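You operate a simulated robot arm through the tools that you are given. There is no shell and no other tool. Be economical: measure what you need, move in short steps, check, and stop when the job is done.

You run a simulated robot arm. Do the job below in one go: nothing can be reset, and whatever is moved stays where it is left.

TASK
Run a batch of 60 on machine 2.
Fine: wheel to FWD and lid shut before the main switch goes on; set the batch dial, wait for it to finish, main switch off again; leave the other machines and parts.
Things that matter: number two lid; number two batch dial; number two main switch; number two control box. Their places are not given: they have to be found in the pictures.

Only the result counts: the job must be done as asked and must still hold three seconds after the hand-in. Knocking over, shifting, dropping, spilling or breaking anything else fails it. Lids that push on must go on centred and level and be pressed home; caps that screw on are set level and turned clockwise until they are tight.

THE ROBOT
A 7-joint arm with a two-finger parallel gripper, fixed in place. Base frame: the origin is at the foot of the arm, x ahead of it, y to its left, z up. Units: mm, rad, N and s.
With the tool pointing down near the work surface it reaches from about 100 to 660 mm from the base axis. Its first joint turns from -2.897 to 2.897 rad. Payload 3.91 kg.
Tool frame: the origin (TCP) lies between the finger pads and is the grasp point; the fingertips stand 30 mm ahead of it; z points along the fingers, y is the line along which they close. The gripper opens to 110 mm. The fingers are 20 mm wide and 10 mm thick; the gripper's body (48 by 112 mm) begins 55 mm behind the TCP.
Orientation is that of the tool frame in the base frame, as a unit quaternion [w, x, y, z]. With the fingers straight down and closing along the base's y, the tool's x points along the base's -x, its y along +y and its z along -z.

THE INTERFACE
- The arm moves only by the tool move_arm. Its argument "increments" is a list of rows, each a list of 6 numbers: the shift along the tool's x, y, z in mm, then the turn, a rotation vector about the tool's x, y, z in degrees. In form: [[tx, ty, tz, wx, wy, wz], ...]. A call has 1 to 12 rows; each row is the pose to reach, as a shift and turn from the pose commanded when the call began, along the tool's axes at that moment. "gripper" is the gripper command, from -1 (shut) to 1 (fully open), values between in proportion, set as the call begins (left out, the last holds). Rows are played at 5 a second. More than 50 mm and 0.15 rad between two rows, or a gripper value outside its range, and nothing of the call is played. A pose out of reach is approached as far as the arm can. The call stops where the force on the tool passes 40 N (or 10 N more than at its start, if that is more) or the arm is blocked; 0.2 s more then pass. The fingers move at their own pace (about 153 mm/s each) and stop on an object; they squeeze with about 43 N. The grip force told is the motor's: it shows also when the fingers shut on nothing. Time passes only in rows, and 0.2 s behind the last, so rows that repeat a pose let the fingers close. It gives the time, the measured TCP pose, the force on the tool (base axes), the opening and the grip force at its end, in the units of the frame above (readings bear some noise).
- Cameras (640 x 400 px; columns grow to the right, rows downward): "scene" is fixed at [50.2, 499.8, 1720.4]; the picture's right is [-0.54, -0.84, 0.00], its down [-0.64, 0.41, -0.64] and it looks along [0.54, -0.35, -0.76] (base axes); focal length 214 px, centre (320, 200). "wrist" rides on the gripper at [77, 7, -114] in the tool frame; the picture's right is [-0.09, 1.00, 0.00], its down [-0.80, -0.07, -0.59] and it looks along [-0.59, -0.05, 0.80] (tool axes); focal length 270 px, centre (320, 200).
- capture(camera): a new picture of that camera. The clock stands still meanwhile.
- slide_trunk(by): slides the trunk up (or, below 0, down) by that many mm; the arm rides with it, the base frame stays. It gives what a move gives, with no picture.
- point_at(camera, pixels): for up to 12 pixels [column, row] of the newest picture of that camera ("zoom" is the newest enlarged one), the place [x, y, z] in the base frame of the surface seen there, good to about 2 mm. The clock stands still meanwhile.
- zoom(camera, box): a new picture of the part [left, top, right, bottom] of that camera's present view, enlarged. The clock stands still meanwhile.
- sign_off(): hands the job in; it is judged then, once.

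Work in short steps. Measure before you move; look again where a grasp or a placing could have gone wrong, and mend it. You have 80 turns and 46 pictures in all, those below and enlarged ones among them. Open the gripper and draw the arm clear of the work before you hand the job in, unless the task says otherwise; then end with one line.

The tools are called after "Request:" as name(argument=value, ...) on one line, values as JSON. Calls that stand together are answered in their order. move_arm: Moves the arm, as the interface text tells. Its arguments: {"type":"object","properties":{"increments":{"type":"array","items":{"type":"array","items":{"type":"number"}}},"gripper":{"type":"number"}},"required":["increments"]} The other tools are called the same way: slide_trunk (by) slides the trunk up or down; capture (camera) takes a picture; point_at (camera, pixels) gives the place of the surface under pixels of a picture; zoom (camera, box) takes an enlarged picture of a part of a camera's view; sign_off () hands the job in.

At the start:

```text
time_s: 0.0
tcp_pos: [278.8, 189.5, 1479.4]
ee_rot: [0.0, 0.0, 1.0, -0.001]
wrist_force: [0.8, -0.4, 0.5]
finger_gap: 110.1
grip_force: 0.0
trunk travel left (down, up): [-575.0, 35.0]
```

scene: 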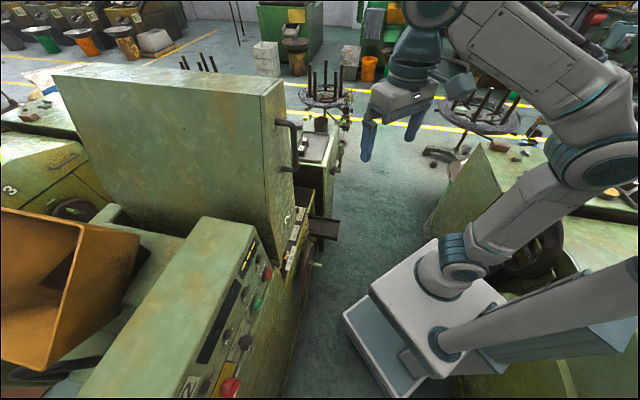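
wrist: 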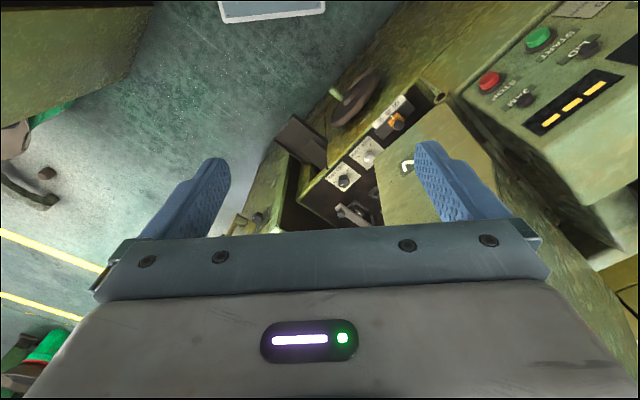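

The scene shows a big green machine with an upright panel (270,150) and a control panel in front of it (230,330). I zoom in on both to identify the parts.

Request:
zoom(camera="scene", box=[160, 80, 360, 400])

Request:
zoom(camera="wrist", box=[270, 0, 640, 230])

```text
1.25 times, centred on (260, 240) of scene
```

zoom: 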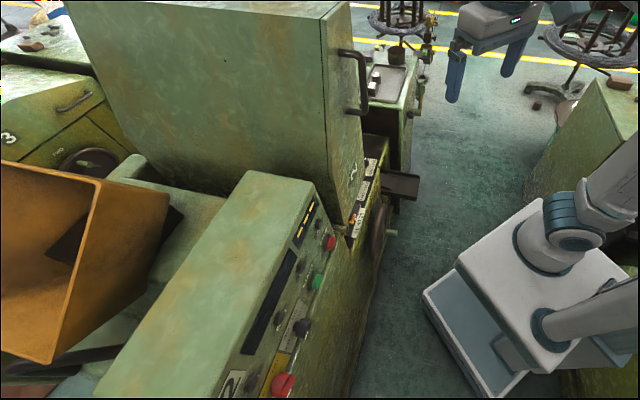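

```text
1.73 times, centred on (455, 115) of wrist
```

zoom: 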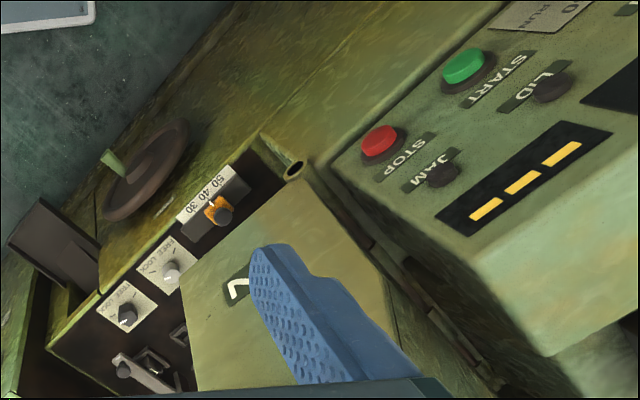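

Machine 2's lid stands raised; its box carries START/STOP, lamps and a red knob. I measure points in the wrist zoom, and in the fixed view next.

Request:
point_at(camera="zoom", pixels=[[465, 65], [380, 140], [440, 175], [220, 212], [150, 170], [112, 158], [170, 272], [126, 313], [238, 290], [295, 168], [500, 180], [350, 165]])

Request:
point_at(camera="scene", pixels=[[278, 122], [297, 170], [294, 145], [52, 78], [265, 90], [287, 80], [230, 388], [245, 342], [258, 303], [190, 385], [205, 385], [300, 215]])

Request:
zoom(camera="scene", box=[170, 300, 330, 400])

```text
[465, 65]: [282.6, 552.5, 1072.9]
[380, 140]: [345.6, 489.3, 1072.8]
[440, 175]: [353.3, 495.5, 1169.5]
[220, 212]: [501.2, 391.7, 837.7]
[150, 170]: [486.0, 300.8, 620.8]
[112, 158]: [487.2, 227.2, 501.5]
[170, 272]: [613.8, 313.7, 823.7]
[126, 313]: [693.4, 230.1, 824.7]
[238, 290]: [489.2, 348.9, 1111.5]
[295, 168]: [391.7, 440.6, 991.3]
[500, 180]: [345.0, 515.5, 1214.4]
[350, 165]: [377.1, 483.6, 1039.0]
```

```text
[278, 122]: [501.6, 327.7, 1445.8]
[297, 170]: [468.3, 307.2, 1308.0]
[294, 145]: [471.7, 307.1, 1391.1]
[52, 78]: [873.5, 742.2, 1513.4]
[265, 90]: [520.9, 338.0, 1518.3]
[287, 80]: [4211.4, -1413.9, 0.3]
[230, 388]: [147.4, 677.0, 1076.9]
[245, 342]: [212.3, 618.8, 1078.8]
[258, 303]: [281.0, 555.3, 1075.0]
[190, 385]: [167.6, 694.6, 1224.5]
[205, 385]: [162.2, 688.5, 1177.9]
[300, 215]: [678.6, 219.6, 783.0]
```

```text
4.00 times, centred on (250, 350) of scene
```

zoom: 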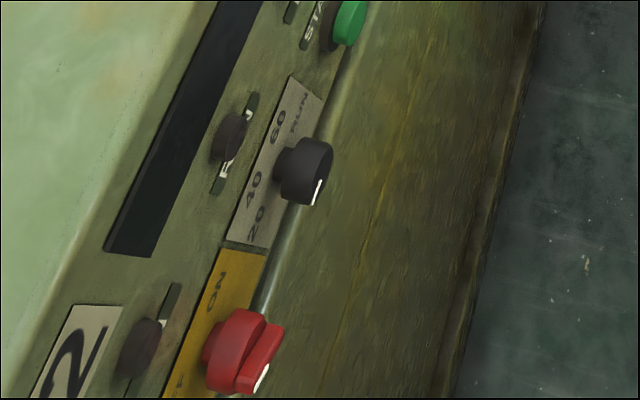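

Machine face directions: depth d=(0.707,0.707,0), width w=(0.707,-0.707,0). Box buttons lie near d≈590, z≈1075; the lid handle near w≈115, z 1300–1445. I lower the trunk some and turn the tool to point along d.

Request:
slide_trunk(by=-250)

Request:
move_arm(increments=[[0, 0, 0, -2.93, -7.07, -2.93], [0, 0, 0, -5.87, -14.15, -5.87], [0, 0, 0, -8.8, -21.2, -8.8], [0, 0, 0, -11.7, -28.3, -11.7], [0, 0, 0, -14.7, -35.4, -14.7], [0, 0, 0, -17.6, -42.4, -17.6], [0, 0, 0, -20.5, -49.5, -20.5], [0, 0, 0, -23.5, -56.6, -23.5], [0, 0, 0, -26.4, -63.7, -26.4], [0, 0, 0, -29.3, -70.7, -29.3], [0, 0, 0, -32.3, -77.8, -32.3], [0, 0, 0, -35.2, -84.9, -35.2]], gripper=-1)

Request:
capture(camera="wrist")

```text
time_s: 2.6
tcp_pos: [278.1, 188.7, 1230.0]
ee_rot: [0.0, 0.001, 1.0, 0.0]
wrist_force: [0.1, 0.2, -0.6]
finger_gap: 110.0
grip_force: 0.0
trunk travel left (down, up): [-325.0, 285.0]
```

```text
time_s: 4.3
tcp_pos: [326.5, 217.0, 1175.7]
ee_rot: [0.372, -0.189, 0.895, 0.161]
wrist_force: [-0.7, 0.4, -0.4]
finger_gap: 0.0
grip_force: 37.7
trunk travel left (down, up): [-325.0, 285.0]
stopped in row 8: the arm was blocked; the commanded pose is now the measured one
```

```text
40 pictures are left
```

wrist: 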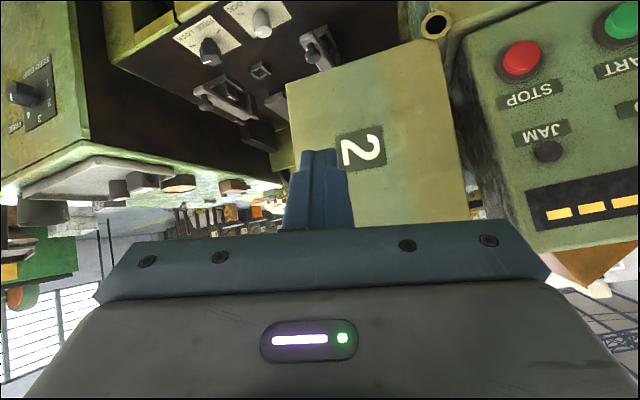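

The turn stopped at a joint limit near the base; the picture shows STOP (520,55), JAM (548,150) upside down. I finish the turn while moving out in front of the control box, staying clear at d≈450.

Request:
move_arm(increments=[[16, 39, 7.7, 0, 0, 0], [32, 78, 15.5, 0, 0, 0], [48, 117, 23, 0, 0, 0], [64, 156, 31, -1.5, -4.6, -1.6], [81, 195, 39, -3, -9.1, -3.2], [97, 234, 46, -4.5, -13.7, -4.8], [113, 273, 54, -6, -18.3, -6.4], [129, 312, 62, -7.5, -22.8, -8.1], [145, 351, 69.6, -9, -27.4, -9.7], [145, 351, 69.6, -10.5, -32, -11.3], [145, 351, 69.6, -12, -36.5, -12.9], [145, 351, 69.6, -13.5, -41.1, -14.5]])

Request:
capture(camera="wrist")

```text
time_s: 5.6
tcp_pos: [234.7, 401.0, 1077.6]
ee_rot: [0.369, -0.207, 0.884, 0.199]
wrist_force: [0.1, -0.7, 0.5]
finger_gap: 0.2
grip_force: 37.8
trunk travel left (down, up): [-325.0, 285.0]
stopped in row 6: the arm was blocked; the commanded pose is now the measured one
```

```text
39 pictures are left
```

wrist: 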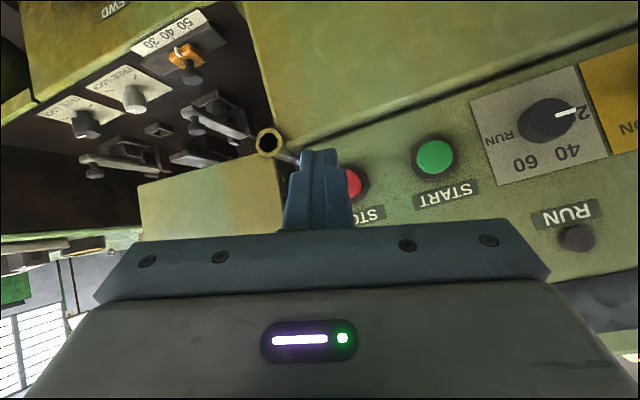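

Blocked again, likely the wrist pitch limit with a high elbow. The machine front is clear at this place, so I lower the trunk 250 and then raise the hand while pitching.

Request:
slide_trunk(by=-250)

```text
time_s: 8.2
tcp_pos: [255.6, 404.1, 798.7]
ee_rot: [0.316, -0.199, 0.906, 0.201]
wrist_force: [-1.0, -0.4, 0.5]
finger_gap: 0.0
grip_force: 37.5
trunk travel left (down, up): [-75.0, 535.0]
```

Now raise toward (113,523,1090) and pitch to horizontal.

Request:
move_arm(increments=[[-14.4, 29.8, -27.7, 0, 0, 0], [-28.8, 59.6, -55.4, 0, 0, 0], [-43.2, 89.5, -83, 0, 0, 0], [-57.5, 119.3, -110.7, -0.9, -5.1, -2.1], [-72, 149, -138.4, -1.8, -10.1, -4.2], [-86.3, 179, -166, -2.8, -15.2, -6.4], [-100.7, 208.8, -193.7, -3.7, -20.2, -8.5], [-115.1, 238.6, -221.4, -4.6, -25.3, -10.6], [-115.1, 238.6, -221.4, -5.5, -30.3, -12.7], [-115.1, 238.6, -221.4, -6.5, -35.4, -14.9], [-115.1, 238.6, -221.4, -7.4, -40.4, -17], [-115.1, 238.6, -221.4, -8.3, -45.5, -19.1]])

Request:
capture(camera="wrist")

```text
time_s: 8.7
tcp_pos: [239.8, 421.0, 836.5]
ee_rot: [0.305, -0.197, 0.91, 0.202]
wrist_force: [0.3, 0.4, -0.3]
finger_gap: 0.0
grip_force: 38.1
trunk travel left (down, up): [-75.0, 535.0]
stopped in row 2: the arm was blocked; the commanded pose is now the measured one
```

```text
38 pictures are left
```

wrist: 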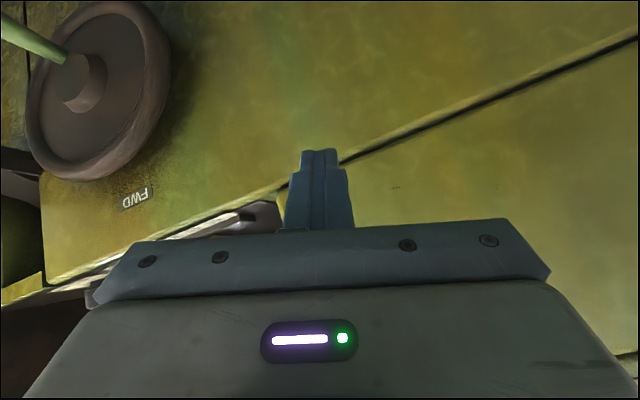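

Blocked immediately with no force, so a joint limit is in play. A scene picture will show the arm's posture.

Request:
capture(camera="scene")

```text
37 pictures are left
```

scene: 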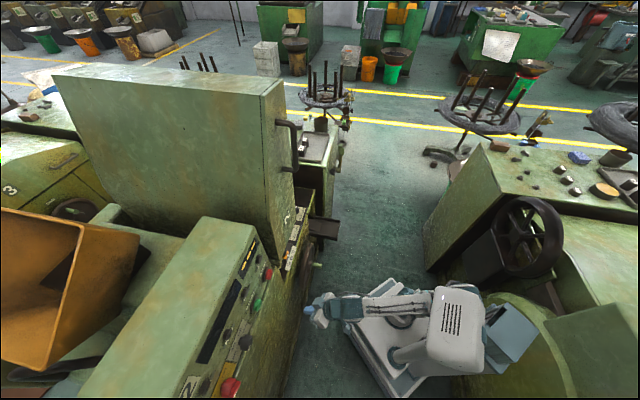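

The elbow sticks back close to the machine behind (485,345). I measure the elbow and its neighbour.

Request:
point_at(camera="scene", pixels=[[455, 310], [455, 350], [487, 330], [510, 340], [480, 370], [400, 305], [350, 310], [330, 310], [390, 350], [415, 370], [560, 330], [500, 305]])

Request:
zoom(camera="scene", box=[280, 250, 520, 400])

```text
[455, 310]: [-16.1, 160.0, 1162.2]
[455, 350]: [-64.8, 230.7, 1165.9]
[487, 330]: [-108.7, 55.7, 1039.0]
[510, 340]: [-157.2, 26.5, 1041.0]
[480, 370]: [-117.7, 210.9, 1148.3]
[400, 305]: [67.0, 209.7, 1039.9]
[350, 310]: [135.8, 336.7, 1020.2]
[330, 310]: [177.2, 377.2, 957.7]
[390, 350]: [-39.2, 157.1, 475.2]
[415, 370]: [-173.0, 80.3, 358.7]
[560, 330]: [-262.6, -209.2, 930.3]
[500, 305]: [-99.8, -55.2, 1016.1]
```

```text
2.67 times, centred on (400, 325) of scene
```

zoom: 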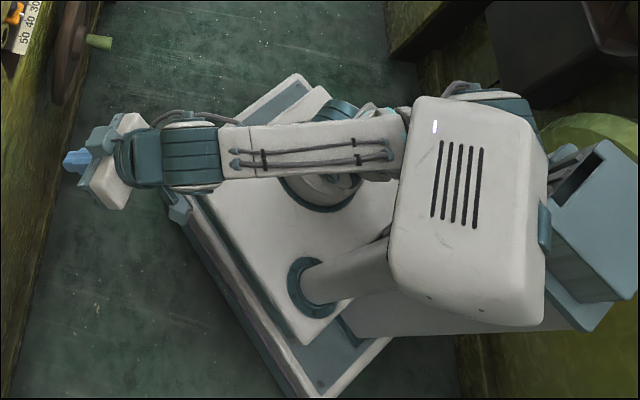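

The elbow (about (-40,195,1100)) is free of other things. I test single directions in small steps to learn which motion is limited: first pure pitch here.

Request:
move_arm(increments=[[0, 0, 0, 0, -5, 0], [0, 0, 0, 0, -10, 0], [0, 0, 0, 0, -15, 0], [0, 0, 0, 0, -20, 0]])

Request:
move_arm(increments=[[-10, 0, 10, 0, 0, 0], [-20, 0, 20, 0, 0, 0], [-30, 0, 30, 0, 0, 0]])

```text
time_s: 9.5
tcp_pos: [268.8, 424.9, 801.6]
ee_rot: [0.34, -0.155, 0.896, 0.239]
wrist_force: [0.2, 0.5, 0.3]
finger_gap: 0.1
grip_force: 38.0
trunk travel left (down, up): [-75.0, 535.0]
stopped in row 4: the arm was blocked; the commanded pose is now the measured one
```

```text
time_s: 10.3
tcp_pos: [306.8, 443.6, 803.8]
ee_rot: [0.34, -0.156, 0.896, 0.239]
wrist_force: [-0.5, 0.5, -0.2]
finger_gap: 0.0
grip_force: 37.8
trunk travel left (down, up): [-75.0, 535.0]
```

Extending works. Now I test a pure raise of about 200 mm with a slight retreat.

Request:
move_arm(increments=[[-25, 11.6, -29, 0, 0, 0], [-50, 23, -58, 0, 0, 0], [-75, 35, -88, 0, 0, 0], [-100, 46, -117, 0, 0, 0], [-125, 58, -146, 0, 0, 0]])

```text
time_s: 11.5
tcp_pos: [292.4, 429.5, 1002.9]
ee_rot: [0.34, -0.156, 0.896, 0.238]
wrist_force: [0.3, 0.2, -0.2]
finger_gap: 0.0
grip_force: 38.0
trunk travel left (down, up): [-75.0, 535.0]
```

Raising works. Now pitch here, pulling back slightly.

Request:
move_arm(increments=[[0, 0, 0, 0, -6, 0], [0, 0, 0, 0, -12, 0], [0, 0, 0, 0, -18, 0], [0, 0, 0, 0, -24, 0], [0, 0, 0, 0, -30, 0], [0, 0, 0, 0, -36, 0], [0, 0, 0, 0, -42, 0]])

```text
time_s: 12.8
tcp_pos: [351.6, 423.4, 970.5]
ee_rot: [0.488, -0.06, 0.82, 0.294]
wrist_force: [0.6, -0.2, -0.3]
finger_gap: 0.0
grip_force: 37.6
trunk travel left (down, up): [-75.0, 535.0]
stopped in row 6: the arm was blocked; the commanded pose is now the measured one
```

Pitch improved but the hand drifted close to the hinge tube (391,440,991). I retreat, rise and move left towards the control box.

Request:
move_arm(increments=[[10.5, -13.9, -41.8, 0, 0, 0], [-15, 3.4, -74, 0, 0, 0], [-20.9, 44.1, -96.6, 0, 0, 0], [-23, 69, -105, 0, 0, 0], [-24.7, 93, -114, 0, 0, 0], [-20.3, 137.5, -127.7, 0, 0, 0]])

Request:
capture(camera="wrist")

```text
time_s: 13.6
tcp_pos: [353.5, 389.7, 978.0]
ee_rot: [0.414, -0.026, 0.864, 0.286]
wrist_force: [0.0, -0.4, -0.8]
finger_gap: 0.0
grip_force: 37.4
trunk travel left (down, up): [-75.0, 535.0]
stopped in row 3: the arm was blocked; the commanded pose is now the measured one
```

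```text
35 pictures are left
```

wrist: 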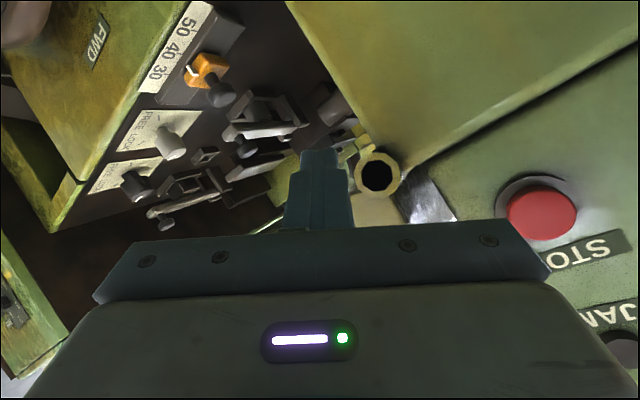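

I look at the arm posture again to find out which joint limits.

Request:
zoom(camera="scene", box=[240, 230, 512, 400])

Request:
point_at(camera="zoom", pixels=[[60, 150], [120, 150], [180, 150], [240, 160], [320, 160], [380, 160], [420, 200], [480, 200], [540, 200], [350, 250], [300, 220], [440, 120]])

```text
2.35 times, centred on (376, 315) of scene
```

zoom: 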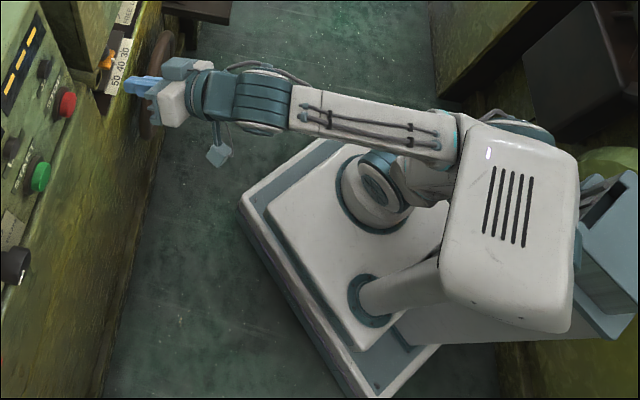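

```text
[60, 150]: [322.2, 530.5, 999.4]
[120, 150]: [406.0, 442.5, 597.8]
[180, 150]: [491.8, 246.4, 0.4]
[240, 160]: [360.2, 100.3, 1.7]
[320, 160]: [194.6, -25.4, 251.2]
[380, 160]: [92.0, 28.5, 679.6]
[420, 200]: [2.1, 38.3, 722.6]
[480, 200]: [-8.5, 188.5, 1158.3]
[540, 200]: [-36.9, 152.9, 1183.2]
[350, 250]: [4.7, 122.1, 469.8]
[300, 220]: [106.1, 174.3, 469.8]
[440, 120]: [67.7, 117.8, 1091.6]
```

The white box at (−40,190,~1150) looks like the robot's own head on a mast, close beside the forearm; it would explain why left/up moves block. I turn to the wheel first: move to about (354,212,780), heading square to the machine, 45° down.

Request:
move_arm(increments=[[13.8, -30.3, 0.8, -0.3, 2.1, -4.7], [27.6, -60.5, 1.5, -0.6, 4.2, -9.5], [41.4, -90.8, 2.3, -0.9, 6.4, -14.2], [55.2, -121, 3, -1.2, 8.5, -19], [69, -151.4, 3.8, -1.4, 10.6, -23.7], [82.8, -181.6, 4.5, -1.7, 12.8, -28.4], [96.6, -212, 5.2, -2, 14.9, -33.2], [110.4, -242.2, 6, -2.3, 17, -37.9]])

Request:
capture(camera="wrist")

```text
time_s: 15.4
tcp_pos: [355.5, 217.2, 772.2]
ee_rot: [0.344, -0.356, 0.857, 0.145]
wrist_force: [-0.6, 0.4, 0.0]
finger_gap: 0.0
grip_force: 37.6
trunk travel left (down, up): [-75.0, 535.0]
```

```text
33 pictures are left
```

wrist: 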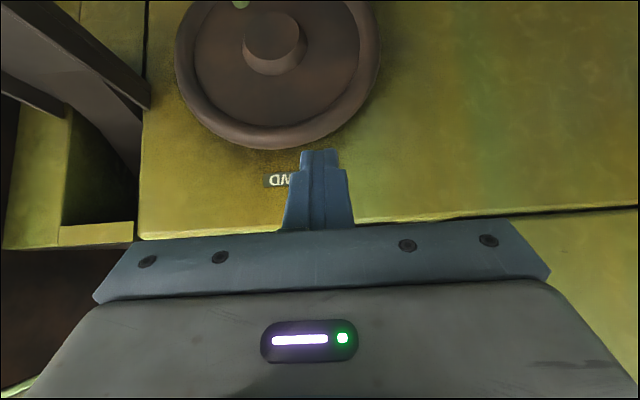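

FWD is above the wheel (278,181); the peg seems near the bottom (240,3). I lower the camera to see the whole wheel.

Request:
move_arm(increments=[[28, 0, 28, 0, 0, 0], [56, 0, 56, 0, 0, 0], [84, 0, 84, 0, 0, 0]])

Request:
capture(camera="wrist")

```text
time_s: 16.2
tcp_pos: [352.2, 214.0, 662.8]
ee_rot: [0.355, -0.355, 0.852, 0.148]
wrist_force: [0.1, 0.5, -0.5]
finger_gap: 0.1
grip_force: 37.5
trunk travel left (down, up): [-75.0, 535.0]
```

```text
32 pictures are left
```

wrist: 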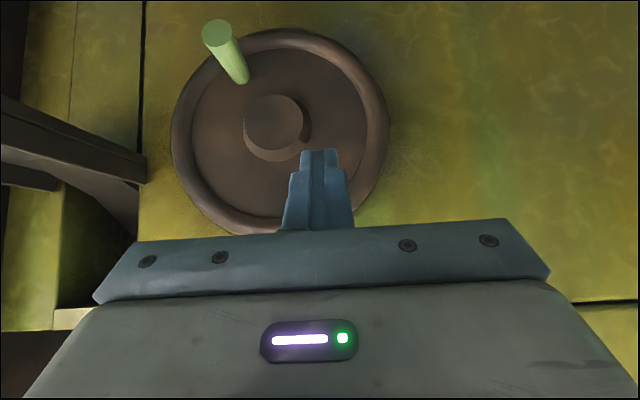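

The peg sits at the wheel's lower right as seen from the front. I measure peg, hub, and rim.

Request:
point_at(camera="wrist", pixels=[[218, 33], [232, 55], [242, 78], [272, 118], [378, 130], [182, 130], [295, 38], [250, 225], [230, 150], [320, 90], [430, 150], [100, 145]])

```text
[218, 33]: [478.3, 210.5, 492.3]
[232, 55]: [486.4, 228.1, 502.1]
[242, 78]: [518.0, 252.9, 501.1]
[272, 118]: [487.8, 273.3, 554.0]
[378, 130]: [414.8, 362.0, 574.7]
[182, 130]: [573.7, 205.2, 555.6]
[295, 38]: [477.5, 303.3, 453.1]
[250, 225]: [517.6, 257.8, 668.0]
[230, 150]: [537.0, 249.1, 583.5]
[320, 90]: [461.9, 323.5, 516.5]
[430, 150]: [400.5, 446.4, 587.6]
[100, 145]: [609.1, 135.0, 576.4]
```

Wheel centre ≈ (w149, z559), peg at radius 70, angle −56°, tip d≈487. I check how far the dark tray on the side sticks out, for clearance.

Request:
point_at(camera="wrist", pixels=[[145, 165], [60, 135], [5, 105], [125, 130], [142, 205], [5, 150], [110, 160], [220, 40], [225, 30], [212, 20], [208, 40], [231, 35]])

```text
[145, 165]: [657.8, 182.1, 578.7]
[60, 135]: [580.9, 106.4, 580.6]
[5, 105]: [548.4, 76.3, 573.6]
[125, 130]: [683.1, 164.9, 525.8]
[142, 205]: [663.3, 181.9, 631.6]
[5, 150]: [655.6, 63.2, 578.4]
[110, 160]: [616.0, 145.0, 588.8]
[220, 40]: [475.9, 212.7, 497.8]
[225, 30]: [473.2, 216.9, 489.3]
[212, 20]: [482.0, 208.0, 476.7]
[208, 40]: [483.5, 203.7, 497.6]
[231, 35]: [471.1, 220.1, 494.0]
```

Tray edge is at w≈335, clear. I open the fingers to ~60 mm, go to a pre-pose and advance along the fingers over the peg at about (492,226,489).

Request:
move_arm(increments=[[12, -23, 26, 0, 0, 0], [24, -45, 51, 0, 0, 0], [36, -68, 77, 0, 0, 0], [47.8, -90.8, 102.5, 0, 0, 0], [48, -91, 127, 0, 0, 0], [48, -91, 151, 0, 0, 0], [48, -91, 175, 0, 0, 0], [48, -91, 198, 0, 0, 0]], gripper=0.09)

Request:
capture(camera="wrist")

```text
time_s: 18.0
tcp_pos: [493.1, 225.9, 490.2]
ee_rot: [0.355, -0.352, 0.853, 0.147]
wrist_force: [0.1, -0.3, 1.2]
finger_gap: 59.8
grip_force: 0.2
out of reach, approached as far as the arm can: row 1
trunk travel left (down, up): [-75.0, 535.0]
```

```text
31 pictures are left
```

wrist: 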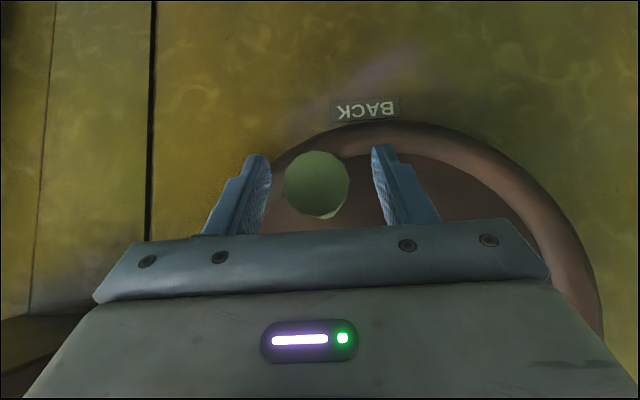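

The peg (317,185) is between the fingers, and BACK is at the bottom, so it must go from near BACK to FWD. I close on it.

Request:
move_arm(increments=[[0, 0, 0, 0, 0, 0], [0, 0, 0, 0, 0, 0], [0, 0, 0, 0, 0, 0]], gripper=-1)

```text
time_s: 18.8
tcp_pos: [493.7, 225.7, 489.2]
ee_rot: [0.356, -0.353, 0.853, 0.147]
wrist_force: [3.6, 0.0, -7.8]
finger_gap: 25.7
grip_force: 45.0
trunk travel left (down, up): [-75.0, 535.0]
```

Gripped (25.7 mm). I swing it up the right side, first to 0°.

Request:
move_arm(increments=[[-5.5, -11.1, -5.4, 0, 0, 0], [-12.2, -20.6, -12.1, 0, 0, 0], [-20.1, -28.3, -19.9, 0, 0, 0], [-28.7, -34, -28.4, 0, 0, 0], [-37.9, -37.4, -37.6, 0, 0, 0], [-47.4, -38.6, -47, 0, 0, 0]])

```text
time_s: 20.2
tcp_pos: [521.3, 197.5, 555.2]
ee_rot: [0.358, -0.352, 0.852, 0.147]
wrist_force: [0.4, 7.8, -8.8]
finger_gap: 25.9
grip_force: 45.1
trunk travel left (down, up): [-75.0, 535.0]
```

Request:
move_arm(increments=[[-9.5, 1.2, -9.4, 0, 0, 0], [-18.7, 4.6, -18.6, 0, 0, 0], [-27.3, 10.3, -27.1, 0, 0, 0], [-35.2, 18, -34.9, 0, 0, 0], [-42, 27.5, -41.6, 0, 0, 0], [-47.4, 38.5, -47, 0, 0, 0], [-51.5, 50.7, -51, 0, 0, 0], [-53.9, 63.7, -53.4, 0, 0, 0], [-54.7, 77.1, -54.3, 0, 0, 0]])

Request:
capture(camera="wrist")

```text
time_s: 21.1
tcp_pos: [517.6, 201.0, 602.3]
ee_rot: [0.362, -0.347, 0.853, 0.142]
wrist_force: [11.6, -31.3, 7.2]
finger_gap: 26.1
grip_force: 45.0
trunk travel left (down, up): [-75.0, 535.0]
stopped in row 4: the force on the tool passed its limit (the readings are from after the stop); the commanded pose is now the measured one
```

```text
30 pictures are left
```

wrist: 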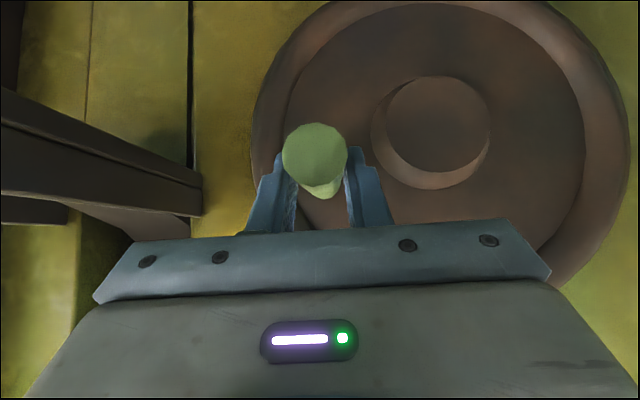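

The force is radial outward: my circle centre is a bit off. I re-measure hub and peg in this picture.

Request:
point_at(camera="wrist", pixels=[[437, 124], [392, 125], [484, 125], [437, 82], [437, 165], [315, 155], [290, 155], [340, 155], [315, 130], [315, 180], [262, 100], [622, 150]])

```text
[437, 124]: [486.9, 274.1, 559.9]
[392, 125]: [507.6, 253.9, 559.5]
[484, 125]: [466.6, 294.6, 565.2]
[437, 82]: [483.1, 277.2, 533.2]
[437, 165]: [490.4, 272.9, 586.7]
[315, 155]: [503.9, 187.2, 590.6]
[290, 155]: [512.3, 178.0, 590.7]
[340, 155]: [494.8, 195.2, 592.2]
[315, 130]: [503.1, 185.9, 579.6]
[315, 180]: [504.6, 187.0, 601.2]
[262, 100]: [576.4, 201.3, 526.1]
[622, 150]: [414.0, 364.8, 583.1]
```

Hub centre is (w150.5, z560), peg now at 22° with radius 80, lagging 12 mm low in the pads. I continue on the corrected circle.

Request:
move_arm(increments=[[-8.8, 6.4, -8.7, 0, 0, 0], [-16.6, 14.9, -16.5, 0, 0, 0], [-23.4, 25.2, -23.2, 0, 0, 0], [-28.7, 37, -28.4, 0, 0, 0], [-32.4, 49.8, -32.2, 0, 0, 0], [-34.6, 63.5, -34.3, 0, 0, 0], [-35, 73.9, -34.8, 0, 0, 0]])

Request:
capture(camera="wrist")

```text
time_s: 21.6
tcp_pos: [511.5, 207.7, 620.7]
ee_rot: [0.364, -0.346, 0.853, 0.14]
wrist_force: [-2.4, -37.8, 16.0]
finger_gap: 26.2
grip_force: 45.1
trunk travel left (down, up): [-75.0, 535.0]
stopped in row 2: the force on the tool passed its limit (the readings are from after the stop); the commanded pose is now the measured one
```

```text
29 pictures are left
```

wrist: 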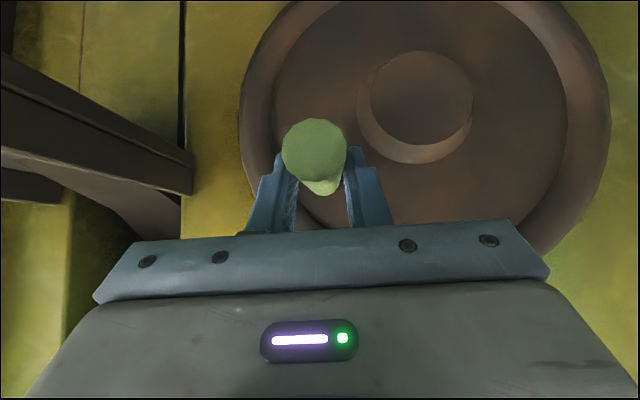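

I measure the peg again to see whether the wheel followed.

Request:
point_at(camera="wrist", pixels=[[315, 148], [285, 150], [343, 150], [315, 122], [315, 174], [421, 98], [330, 185]])

```text
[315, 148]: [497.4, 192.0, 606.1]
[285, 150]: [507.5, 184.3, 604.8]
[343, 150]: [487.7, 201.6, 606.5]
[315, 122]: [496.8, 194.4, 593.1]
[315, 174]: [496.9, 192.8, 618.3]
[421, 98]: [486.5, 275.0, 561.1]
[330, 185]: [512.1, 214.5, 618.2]
```

The wheel follows (peg now 35°), but the tight grip binds. I loosen to a 36 mm cage and let a finger push the peg left over the top.

Request:
move_arm(increments=[[0, 0, 0, 0, 0, 0], [0, 0, 0, 0, 0, 0], [-2.1, 12, -2.1, 0, 0, 0], [-7, 23, -7, 0, 0, 0], [-12, 35, -12, 0, 0, 0], [-15.6, 48, -15.5, 0, 0, 0], [-17, 62, -17, 0, 0, 0], [-17.7, 69.3, -17.6, 0, 0, 0]], gripper=-0.345)

Request:
capture(camera="wrist")

```text
time_s: 23.4
tcp_pos: [460.9, 260.3, 643.5]
ee_rot: [0.362, -0.348, 0.853, 0.143]
wrist_force: [8.1, -7.4, -1.4]
finger_gap: 41.9
grip_force: 6.7
trunk travel left (down, up): [-75.0, 535.0]
```

```text
28 pictures are left
```

wrist: 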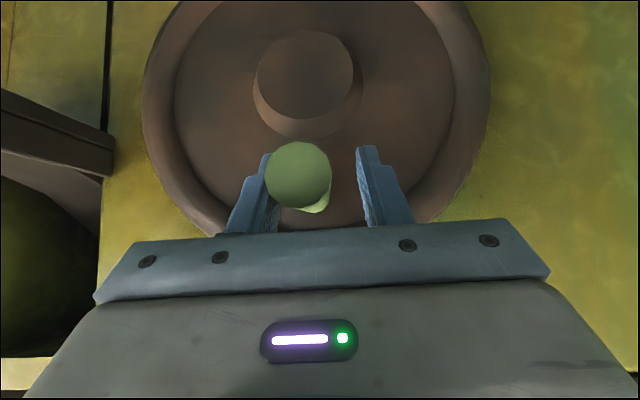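

The peg is almost above the hub. I measure both.

Request:
point_at(camera="wrist", pixels=[[298, 175], [268, 175], [328, 175], [303, 75], [256, 75], [352, 75]])

```text
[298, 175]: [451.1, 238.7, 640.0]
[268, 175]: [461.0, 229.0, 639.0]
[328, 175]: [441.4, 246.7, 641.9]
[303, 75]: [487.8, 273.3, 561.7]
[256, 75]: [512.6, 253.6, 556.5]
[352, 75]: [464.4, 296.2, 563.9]
```

Peg is right at the top (w150). I open and back out along the fingers, then check.

Request:
move_arm(increments=[[0, 0, 0, 0, 0, 0], [0, 5, 0, 0, 0, 0], [0, 5, -30, 0, 0, 0], [0, 5, -60, 0, 0, 0], [0, 5, -100, 0, 0, 0], [0, 5, -140, 0, 0, 0]], gripper=0.2)

Request:
capture(camera="wrist")

```text
time_s: 24.3
tcp_pos: [438.5, 265.3, 659.8]
ee_rot: [0.359, -0.363, 0.846, 0.152]
wrist_force: [24.1, -26.0, -5.6]
finger_gap: 83.7
grip_force: 18.6
trunk travel left (down, up): [-75.0, 535.0]
stopped in row 4: the force on the tool passed its limit (the readings are from after the stop); the commanded pose is now the measured one
```

```text
27 pictures are left
```

wrist: 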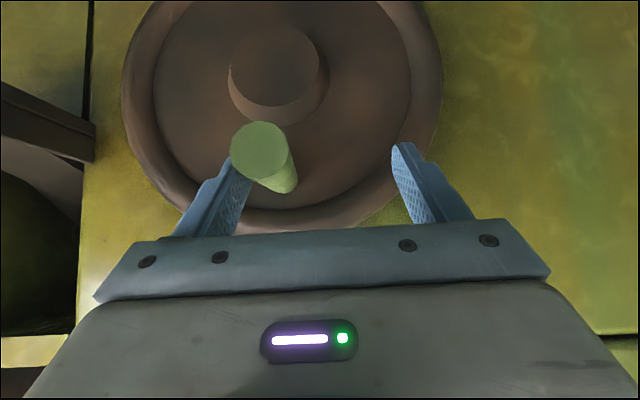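

The hand drifted left and a finger hangs on the peg (260,148). I shift back right by 20 mm to free it.

Request:
move_arm(increments=[[0, -10, 0, 0, 0, 0], [0, -20, 0, 0, 0, 0], [0, -25, 0, 0, 0, 0]], gripper=0.4)

Request:
capture(camera="wrist")

Request:
zoom(camera="scene", box=[240, 230, 512, 400])

```text
time_s: 25.1
tcp_pos: [451.8, 254.9, 660.3]
ee_rot: [0.358, -0.369, 0.844, 0.152]
wrist_force: [-0.3, -0.1, 0.4]
finger_gap: 76.9
grip_force: 0.1
trunk travel left (down, up): [-75.0, 535.0]
```

```text
26 pictures are left
```

wrist: 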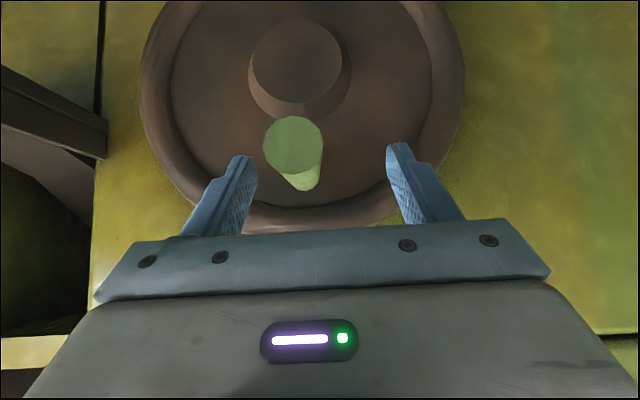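

```text
2.35 times, centred on (376, 315) of scene
```

zoom: 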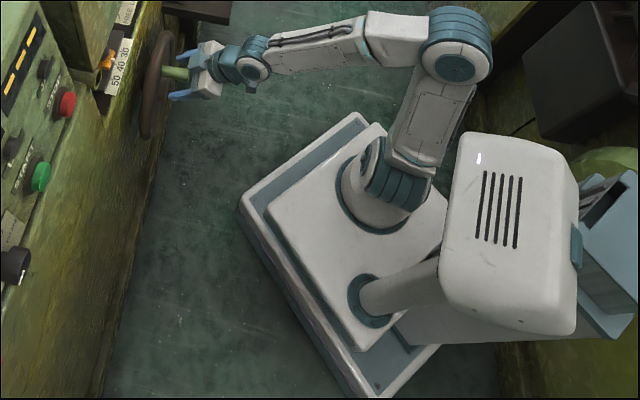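

Now the arm is plain: shoulder near (390,190 zoom), elbow out to the right (460,45), head and mast behind. I measure these.

Request:
point_at(camera="zoom", pixels=[[455, 65], [420, 130], [395, 175], [350, 40], [255, 65], [215, 75], [540, 60], [480, 30], [375, 170], [470, 260], [390, 290], [345, 205]])

Request:
point_at(camera="wrist", pixels=[[293, 145], [265, 145], [321, 145], [297, 60]])

```text
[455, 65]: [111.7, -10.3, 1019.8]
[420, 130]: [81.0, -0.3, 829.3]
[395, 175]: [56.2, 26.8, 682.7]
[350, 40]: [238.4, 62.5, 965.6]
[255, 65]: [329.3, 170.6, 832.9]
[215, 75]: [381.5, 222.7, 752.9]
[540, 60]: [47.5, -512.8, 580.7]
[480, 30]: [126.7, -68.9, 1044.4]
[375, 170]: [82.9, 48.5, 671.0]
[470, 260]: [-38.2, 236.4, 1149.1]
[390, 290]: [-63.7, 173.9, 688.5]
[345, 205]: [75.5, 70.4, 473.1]
```

```text
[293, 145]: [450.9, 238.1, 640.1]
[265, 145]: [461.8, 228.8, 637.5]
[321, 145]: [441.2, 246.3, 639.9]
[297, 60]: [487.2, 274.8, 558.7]
```

Peg remains at the top. I retreat horizontally from the wheel in small rows.

Request:
move_arm(increments=[[14, 0, -14, 0, 0, 0], [28, 0, -28, 0, 0, 0], [43, 0, -43, 0, 0, 0], [57, 0, -57, 0, 0, 0]])

```text
time_s: 26.1
tcp_pos: [395.3, 197.1, 658.5]
ee_rot: [0.358, -0.369, 0.844, 0.153]
wrist_force: [-0.3, -0.5, -0.1]
finger_gap: 76.9
grip_force: 0.1
trunk travel left (down, up): [-75.0, 535.0]
```

Clear. One picture to verify the peg against the FWD mark.

Request:
capture(camera="wrist")

```text
24 pictures are left
```

wrist: 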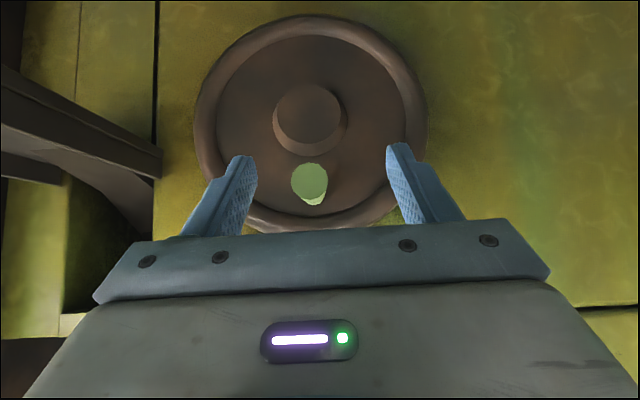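

Peg (310,182) is at top by the hidden FWD label. I raise the trunk 220 to prepare for the lid, and look.

Request:
slide_trunk(by=110)

Request:
capture(camera="wrist")

Request:
slide_trunk(by=130)

```text
time_s: 27.5
tcp_pos: [396.0, 195.4, 768.9]
ee_rot: [0.358, -0.369, 0.844, 0.153]
wrist_force: [0.4, 0.2, 0.7]
finger_gap: 76.8
grip_force: 0.1
trunk travel left (down, up): [-185.0, 425.0]
```

```text
23 pictures are left
```

wrist: 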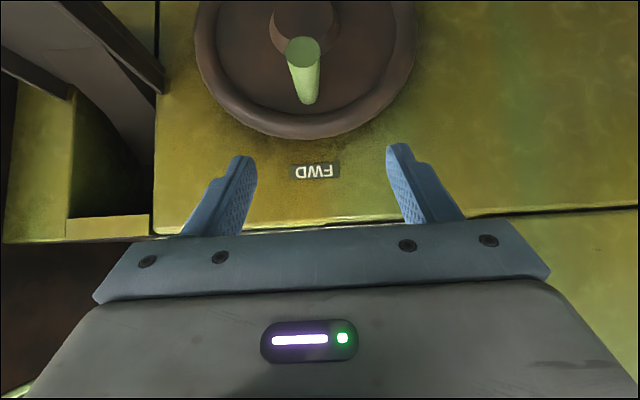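

```text
time_s: 29.1
tcp_pos: [395.1, 196.1, 899.2]
ee_rot: [0.358, -0.369, 0.844, 0.153]
wrist_force: [0.1, 0.0, -0.8]
finger_gap: 77.1
grip_force: 0.0
trunk travel left (down, up): [-315.0, 295.0]
```

Peg lines up with FWD (315,171). Next the lid: I measure its edges in the scene picture.

Request:
zoom(camera="scene", box=[230, 60, 340, 290])

Request:
point_at(camera="scene", pixels=[[268, 93], [284, 83], [262, 120], [270, 170], [275, 205], [284, 215], [290, 216], [300, 196], [281, 100], [283, 140], [200, 100], [292, 180]])

```text
1.74 times, centred on (285, 175) of scene
```

zoom: 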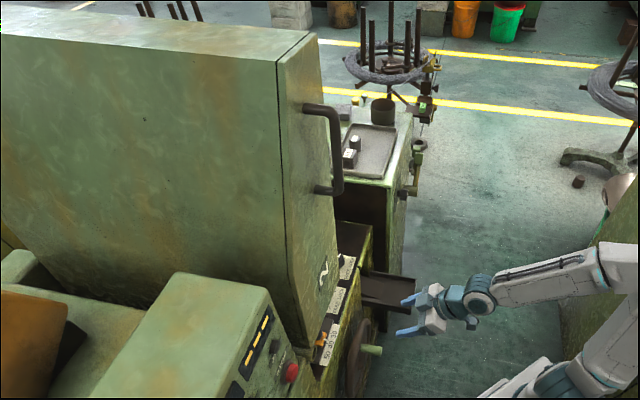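

```text
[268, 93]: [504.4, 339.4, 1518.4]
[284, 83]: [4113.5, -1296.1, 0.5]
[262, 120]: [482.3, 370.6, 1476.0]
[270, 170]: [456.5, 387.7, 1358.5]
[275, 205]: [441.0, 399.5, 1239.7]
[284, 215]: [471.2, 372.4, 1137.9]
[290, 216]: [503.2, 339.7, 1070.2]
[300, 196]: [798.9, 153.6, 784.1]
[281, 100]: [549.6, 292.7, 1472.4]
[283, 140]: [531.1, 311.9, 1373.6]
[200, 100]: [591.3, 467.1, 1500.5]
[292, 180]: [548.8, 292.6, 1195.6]
```

The lid leans ~10° right of vertical on a hinge near (w−35, z991); I'll push its left face to the right and down with the closed fingers. First go to a place in front, left of the lid: (351,342,1288), tool level.

Request:
move_arm(increments=[[-33, 12.9, -21.7, 0, 0, 0], [-66.6, 25.7, -43.4, 0, 0, 0], [-100, 38.6, -65, 0, 0, 0], [-133, 51.4, -87, 0.2, -4.9, 0.1], [-166, 64.3, -108.5, 0.4, -9.8, 0.2], [-200, 77, -130, 0.6, -14.7, 0.4], [-233, 90, -152, 0.8, -19.6, 0.5], [-266, 103, -174, 1, -24.5, 0.6], [-300, 116, -195, 1.2, -29.4, 0.7], [-332.8, 128.6, -217, 1.4, -34.3, 0.8], [-332.8, 128.6, -217, 1.6, -39.2, 1], [-332.8, 128.6, -217, 1.8, -44.1, 1.1]], gripper=-1)

Request:
capture(camera="wrist")

```text
time_s: 31.7
tcp_pos: [350.3, 341.5, 1288.2]
ee_rot: [0.653, -0.271, 0.653, 0.271]
wrist_force: [-0.6, 0.1, 0.0]
finger_gap: 0.0
grip_force: 37.6
trunk travel left (down, up): [-315.0, 295.0]
```

```text
21 pictures are left
```

wrist: 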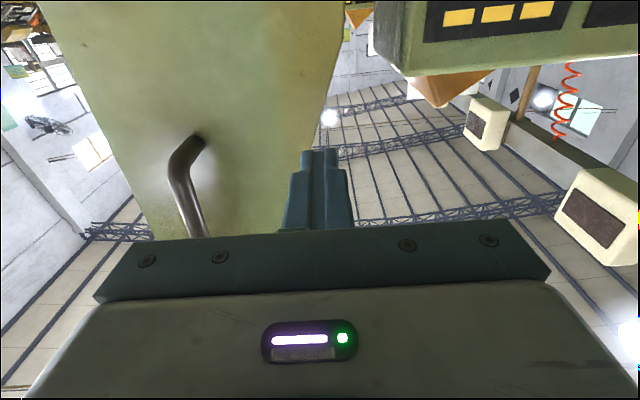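

Level pose reached. I check the lid edge near the finger line.

Request:
point_at(camera="wrist", pixels=[[322, 60], [314, 100], [300, 135], [285, 170], [270, 215], [185, 150], [190, 220], [205, 140], [400, 70], [330, 30]])

```text
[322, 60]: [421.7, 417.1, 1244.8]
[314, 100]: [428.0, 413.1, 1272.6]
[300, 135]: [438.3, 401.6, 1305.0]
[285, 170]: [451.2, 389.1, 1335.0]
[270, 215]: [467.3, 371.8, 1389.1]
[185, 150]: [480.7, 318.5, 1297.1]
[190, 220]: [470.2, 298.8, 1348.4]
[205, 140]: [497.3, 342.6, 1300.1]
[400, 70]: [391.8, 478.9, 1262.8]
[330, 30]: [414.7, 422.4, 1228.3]
```

The lid edge at that height is nearer than thought (w≈10). I shift left to w≈−22, up to z≈1310, then enter beside the lid by 110 mm.

Request:
move_arm(increments=[[-22, 28, 0, 0, 0, 0], [-22, 28, 40, 0, 0, 0], [-22, 28, 80, 0, 0, 0], [-22, 28, 110, 0, 0, 0]])

Request:
zoom(camera="scene", box=[180, 60, 400, 300])

```text
time_s: 32.7
tcp_pos: [410.6, 438.8, 1311.8]
ee_rot: [0.652, -0.271, 0.654, 0.27]
wrist_force: [-0.8, -0.1, -0.6]
finger_gap: 0.0
grip_force: 37.5
trunk travel left (down, up): [-315.0, 295.0]
```

```text
1.67 times, centred on (290, 180) of scene
```

zoom: 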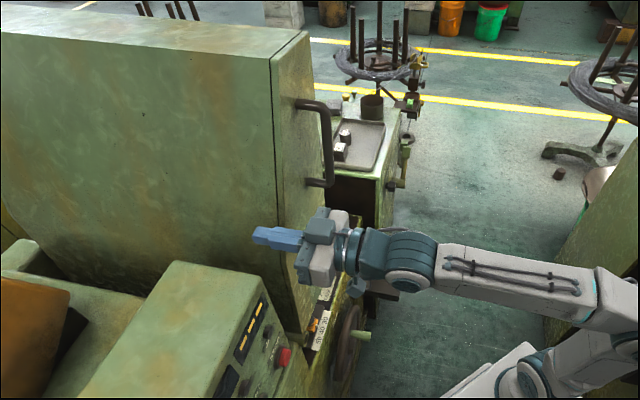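

The fingers lie beside the lid's left face. I push right along an arc around the hinge, first ~24°.

Request:
move_arm(increments=[[2.2, -22.4, 0, 0, 0, 0], [5.6, -44.6, 0, 0, 0, 0], [10.5, -66.5, 0, 0, 0, 0], [16.9, -87.9, 0, 0, 0, 0], [24.9, -108.9, 0, 0, 0, 0], [34.2, -129.2, 0, 0, 0, 0]])

Request:
zoom(camera="scene", box=[180, 60, 400, 300])

```text
time_s: 34.1
tcp_pos: [498.3, 352.1, 1274.7]
ee_rot: [0.653, -0.273, 0.654, 0.269]
wrist_force: [-1.2, 2.5, 0.3]
finger_gap: 0.0
grip_force: 37.3
trunk travel left (down, up): [-315.0, 295.0]
```

```text
1.67 times, centred on (290, 180) of scene
```

zoom: 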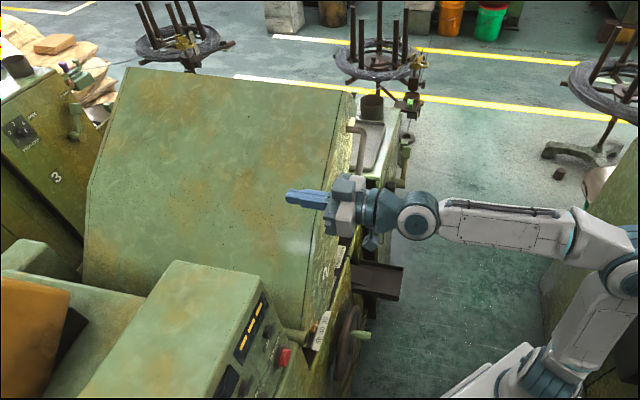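

The lid follows with little force. I keep pushing along the arc to ~24°.

Request:
move_arm(increments=[[12.8, -24.4, 0, 0, 0, 0], [28.1, -47.3, 0, 0, 0, 0], [45.2, -68.9, 0, 0, 0, 0], [64.2, -88.9, 0, 0, 0, 0], [84.8, -107.2, 0, 0, 0, 0], [107, -123.6, 0, 0, 0, 0], [130.5, -138, 0, 0, 0, 0], [155.2, -150.3, 0, 0, 0, 0]])

Request:
zoom(camera="scene", box=[180, 60, 400, 300])

```text
time_s: 35.9
tcp_pos: [606.9, 239.8, 1120.8]
ee_rot: [0.653, -0.272, 0.653, 0.271]
wrist_force: [0.2, 0.4, 1.0]
finger_gap: 0.2
grip_force: 37.7
trunk travel left (down, up): [-315.0, 295.0]
```

```text
1.67 times, centred on (290, 180) of scene
```

zoom: 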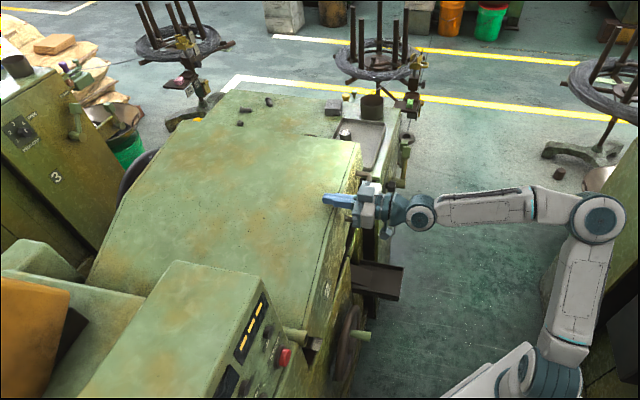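

The lid looks closed or nearly. I measure its surface slope.

Request:
point_at(camera="zoom", pixels=[[200, 200], [260, 150], [150, 230], [300, 310], [325, 180], [355, 150], [340, 250], [365, 215], [230, 240], [290, 200], [310, 335], [345, 300]])

```text
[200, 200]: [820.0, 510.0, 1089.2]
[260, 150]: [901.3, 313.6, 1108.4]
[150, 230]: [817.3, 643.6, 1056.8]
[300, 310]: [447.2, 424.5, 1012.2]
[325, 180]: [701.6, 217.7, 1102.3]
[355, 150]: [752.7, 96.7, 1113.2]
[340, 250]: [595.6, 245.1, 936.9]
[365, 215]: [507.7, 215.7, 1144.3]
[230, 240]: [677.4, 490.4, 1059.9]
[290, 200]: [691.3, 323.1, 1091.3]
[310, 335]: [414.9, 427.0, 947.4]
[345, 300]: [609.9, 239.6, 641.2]
```

Finger bottom is ~19 mm above the lid top, so it sank by itself. I press down gently to make sure it is seated.

Request:
move_arm(increments=[[10, 0, 0, 0, 0, 0], [20, 0, 0, 0, 0, 0], [27, 0, 0, 0, 0, 0], [34, 0, 0, 0, 0, 0], [41, 0, 0, 0, 0, 0], [48, 0, 0, 0, 0, 0]])

Request:
zoom(camera="scene", box=[180, 60, 400, 300])

```text
time_s: 37.3
tcp_pos: [607.3, 241.7, 1072.8]
ee_rot: [0.653, -0.272, 0.653, 0.271]
wrist_force: [0.3, 0.1, 0.1]
finger_gap: 0.0
grip_force: 38.2
trunk travel left (down, up): [-315.0, 295.0]
```

```text
1.67 times, centred on (290, 180) of scene
```

zoom: 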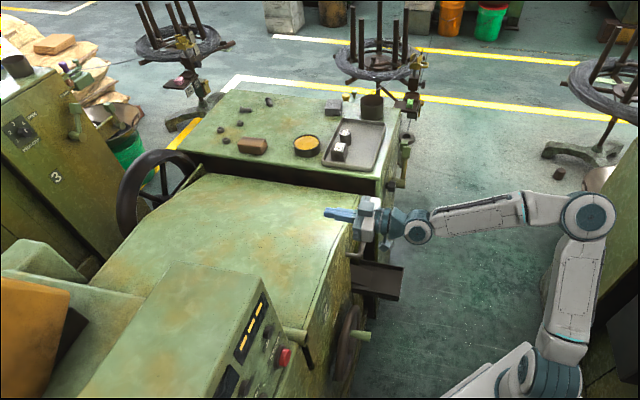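

The lid keeps sinking on its own. I measure it again.

Request:
point_at(camera="zoom", pixels=[[200, 230], [260, 200], [150, 250], [300, 310], [325, 230], [340, 250], [310, 255], [230, 240], [290, 220], [345, 205], [350, 225]])

Request:
move_arm(increments=[[8, 0, 0, 0, 0, 0], [16, 0, 0, 0, 0, 0], [24, 0, 0, 0, 0, 0], [32, 0, 0, 0, 0, 0], [40, 0, 0, 0, 0, 0], [48, 0, 0, 0, 0, 0], [56, 0, 0, 0, 0, 0]])

```text
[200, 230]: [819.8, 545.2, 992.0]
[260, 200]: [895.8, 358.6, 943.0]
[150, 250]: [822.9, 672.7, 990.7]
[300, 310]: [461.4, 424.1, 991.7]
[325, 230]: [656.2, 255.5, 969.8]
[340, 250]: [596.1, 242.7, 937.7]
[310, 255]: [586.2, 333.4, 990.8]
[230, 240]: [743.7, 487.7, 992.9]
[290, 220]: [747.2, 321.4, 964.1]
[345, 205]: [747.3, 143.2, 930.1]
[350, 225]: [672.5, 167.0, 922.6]
```

```text
time_s: 38.9
tcp_pos: [606.7, 241.2, 1015.9]
ee_rot: [0.653, -0.272, 0.653, 0.271]
wrist_force: [0.5, -0.5, -0.4]
finger_gap: 0.1
grip_force: 37.6
trunk travel left (down, up): [-315.0, 295.0]
```

The top is now flat at z≈991 from w26 to w180: closed. I press lightly once more to confirm contact.

Request:
move_arm(increments=[[8, 0, 0, 0, 0, 0], [16, 0, 0, 0, 0, 0], [24, 0, 0, 0, 0, 0], [30, 0, 0, 0, 0, 0], [36, 0, 0, 0, 0, 0], [42, 0, 0, 0, 0, 0]])

```text
time_s: 40.1
tcp_pos: [608.8, 241.0, 992.0]
ee_rot: [0.662, -0.268, 0.646, 0.27]
wrist_force: [1.2, -0.8, 12.5]
finger_gap: 0.0
grip_force: 37.3
trunk travel left (down, up): [-315.0, 295.0]
stopped in row 6: the force on the tool passed its limit (the readings are from after the stop); the commanded pose is now the measured one
```

The lid holds firm at the press. I lift, back out to d≈450, and travel left in front of the control box.

Request:
move_arm(increments=[[-40, 0, 0, 0, 0, 0], [-40, 0, -45, 0, 0, 0], [-45, 0, -90, 0, 0, 0], [-50, 0, -130, 0, 0, 0], [-55, 40, -150, 0, 0, 0], [-60, 88, -155, 0, 0, 0], [-65, 136, -160, 0, 0, 0], [-70, 184, -160, 0, 0, 0], [-75, 232, -160, 0, 0, 0], [-80, 280, -160, 0, 0, 0], [-85, 328, -160, 0, 0, 0]])

```text
time_s: 42.5
tcp_pos: [261.9, 360.1, 1068.9]
ee_rot: [0.66, -0.269, 0.648, 0.27]
wrist_force: [0.5, -0.1, 0.1]
finger_gap: 0.1
grip_force: 37.9
out of reach, approached as far as the arm can: row 7, 8, 9, 10
trunk travel left (down, up): [-315.0, 295.0]
```

Good. I continue left to w≈−290.

Request:
move_arm(increments=[[0, 40, 0, 0, 0, 0], [0, 80, 0, 0, 0, 0], [0, 120, 0, 0, 0, 0], [0, 160, 0, 0, 0, 0], [0, 200, 0, 0, 0, 0], [0, 230, 0, 0, 0, 0]])

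Request:
capture(camera="wrist")

```text
time_s: 43.9
tcp_pos: [100.4, 523.5, 1068.4]
ee_rot: [0.66, -0.269, 0.648, 0.27]
wrist_force: [1.0, -0.1, 0.4]
finger_gap: 0.0
grip_force: 38.0
trunk travel left (down, up): [-315.0, 295.0]
```

```text
16 pictures are left
```

wrist: 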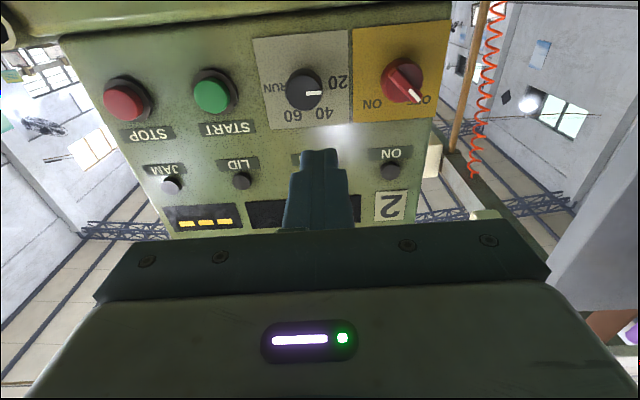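

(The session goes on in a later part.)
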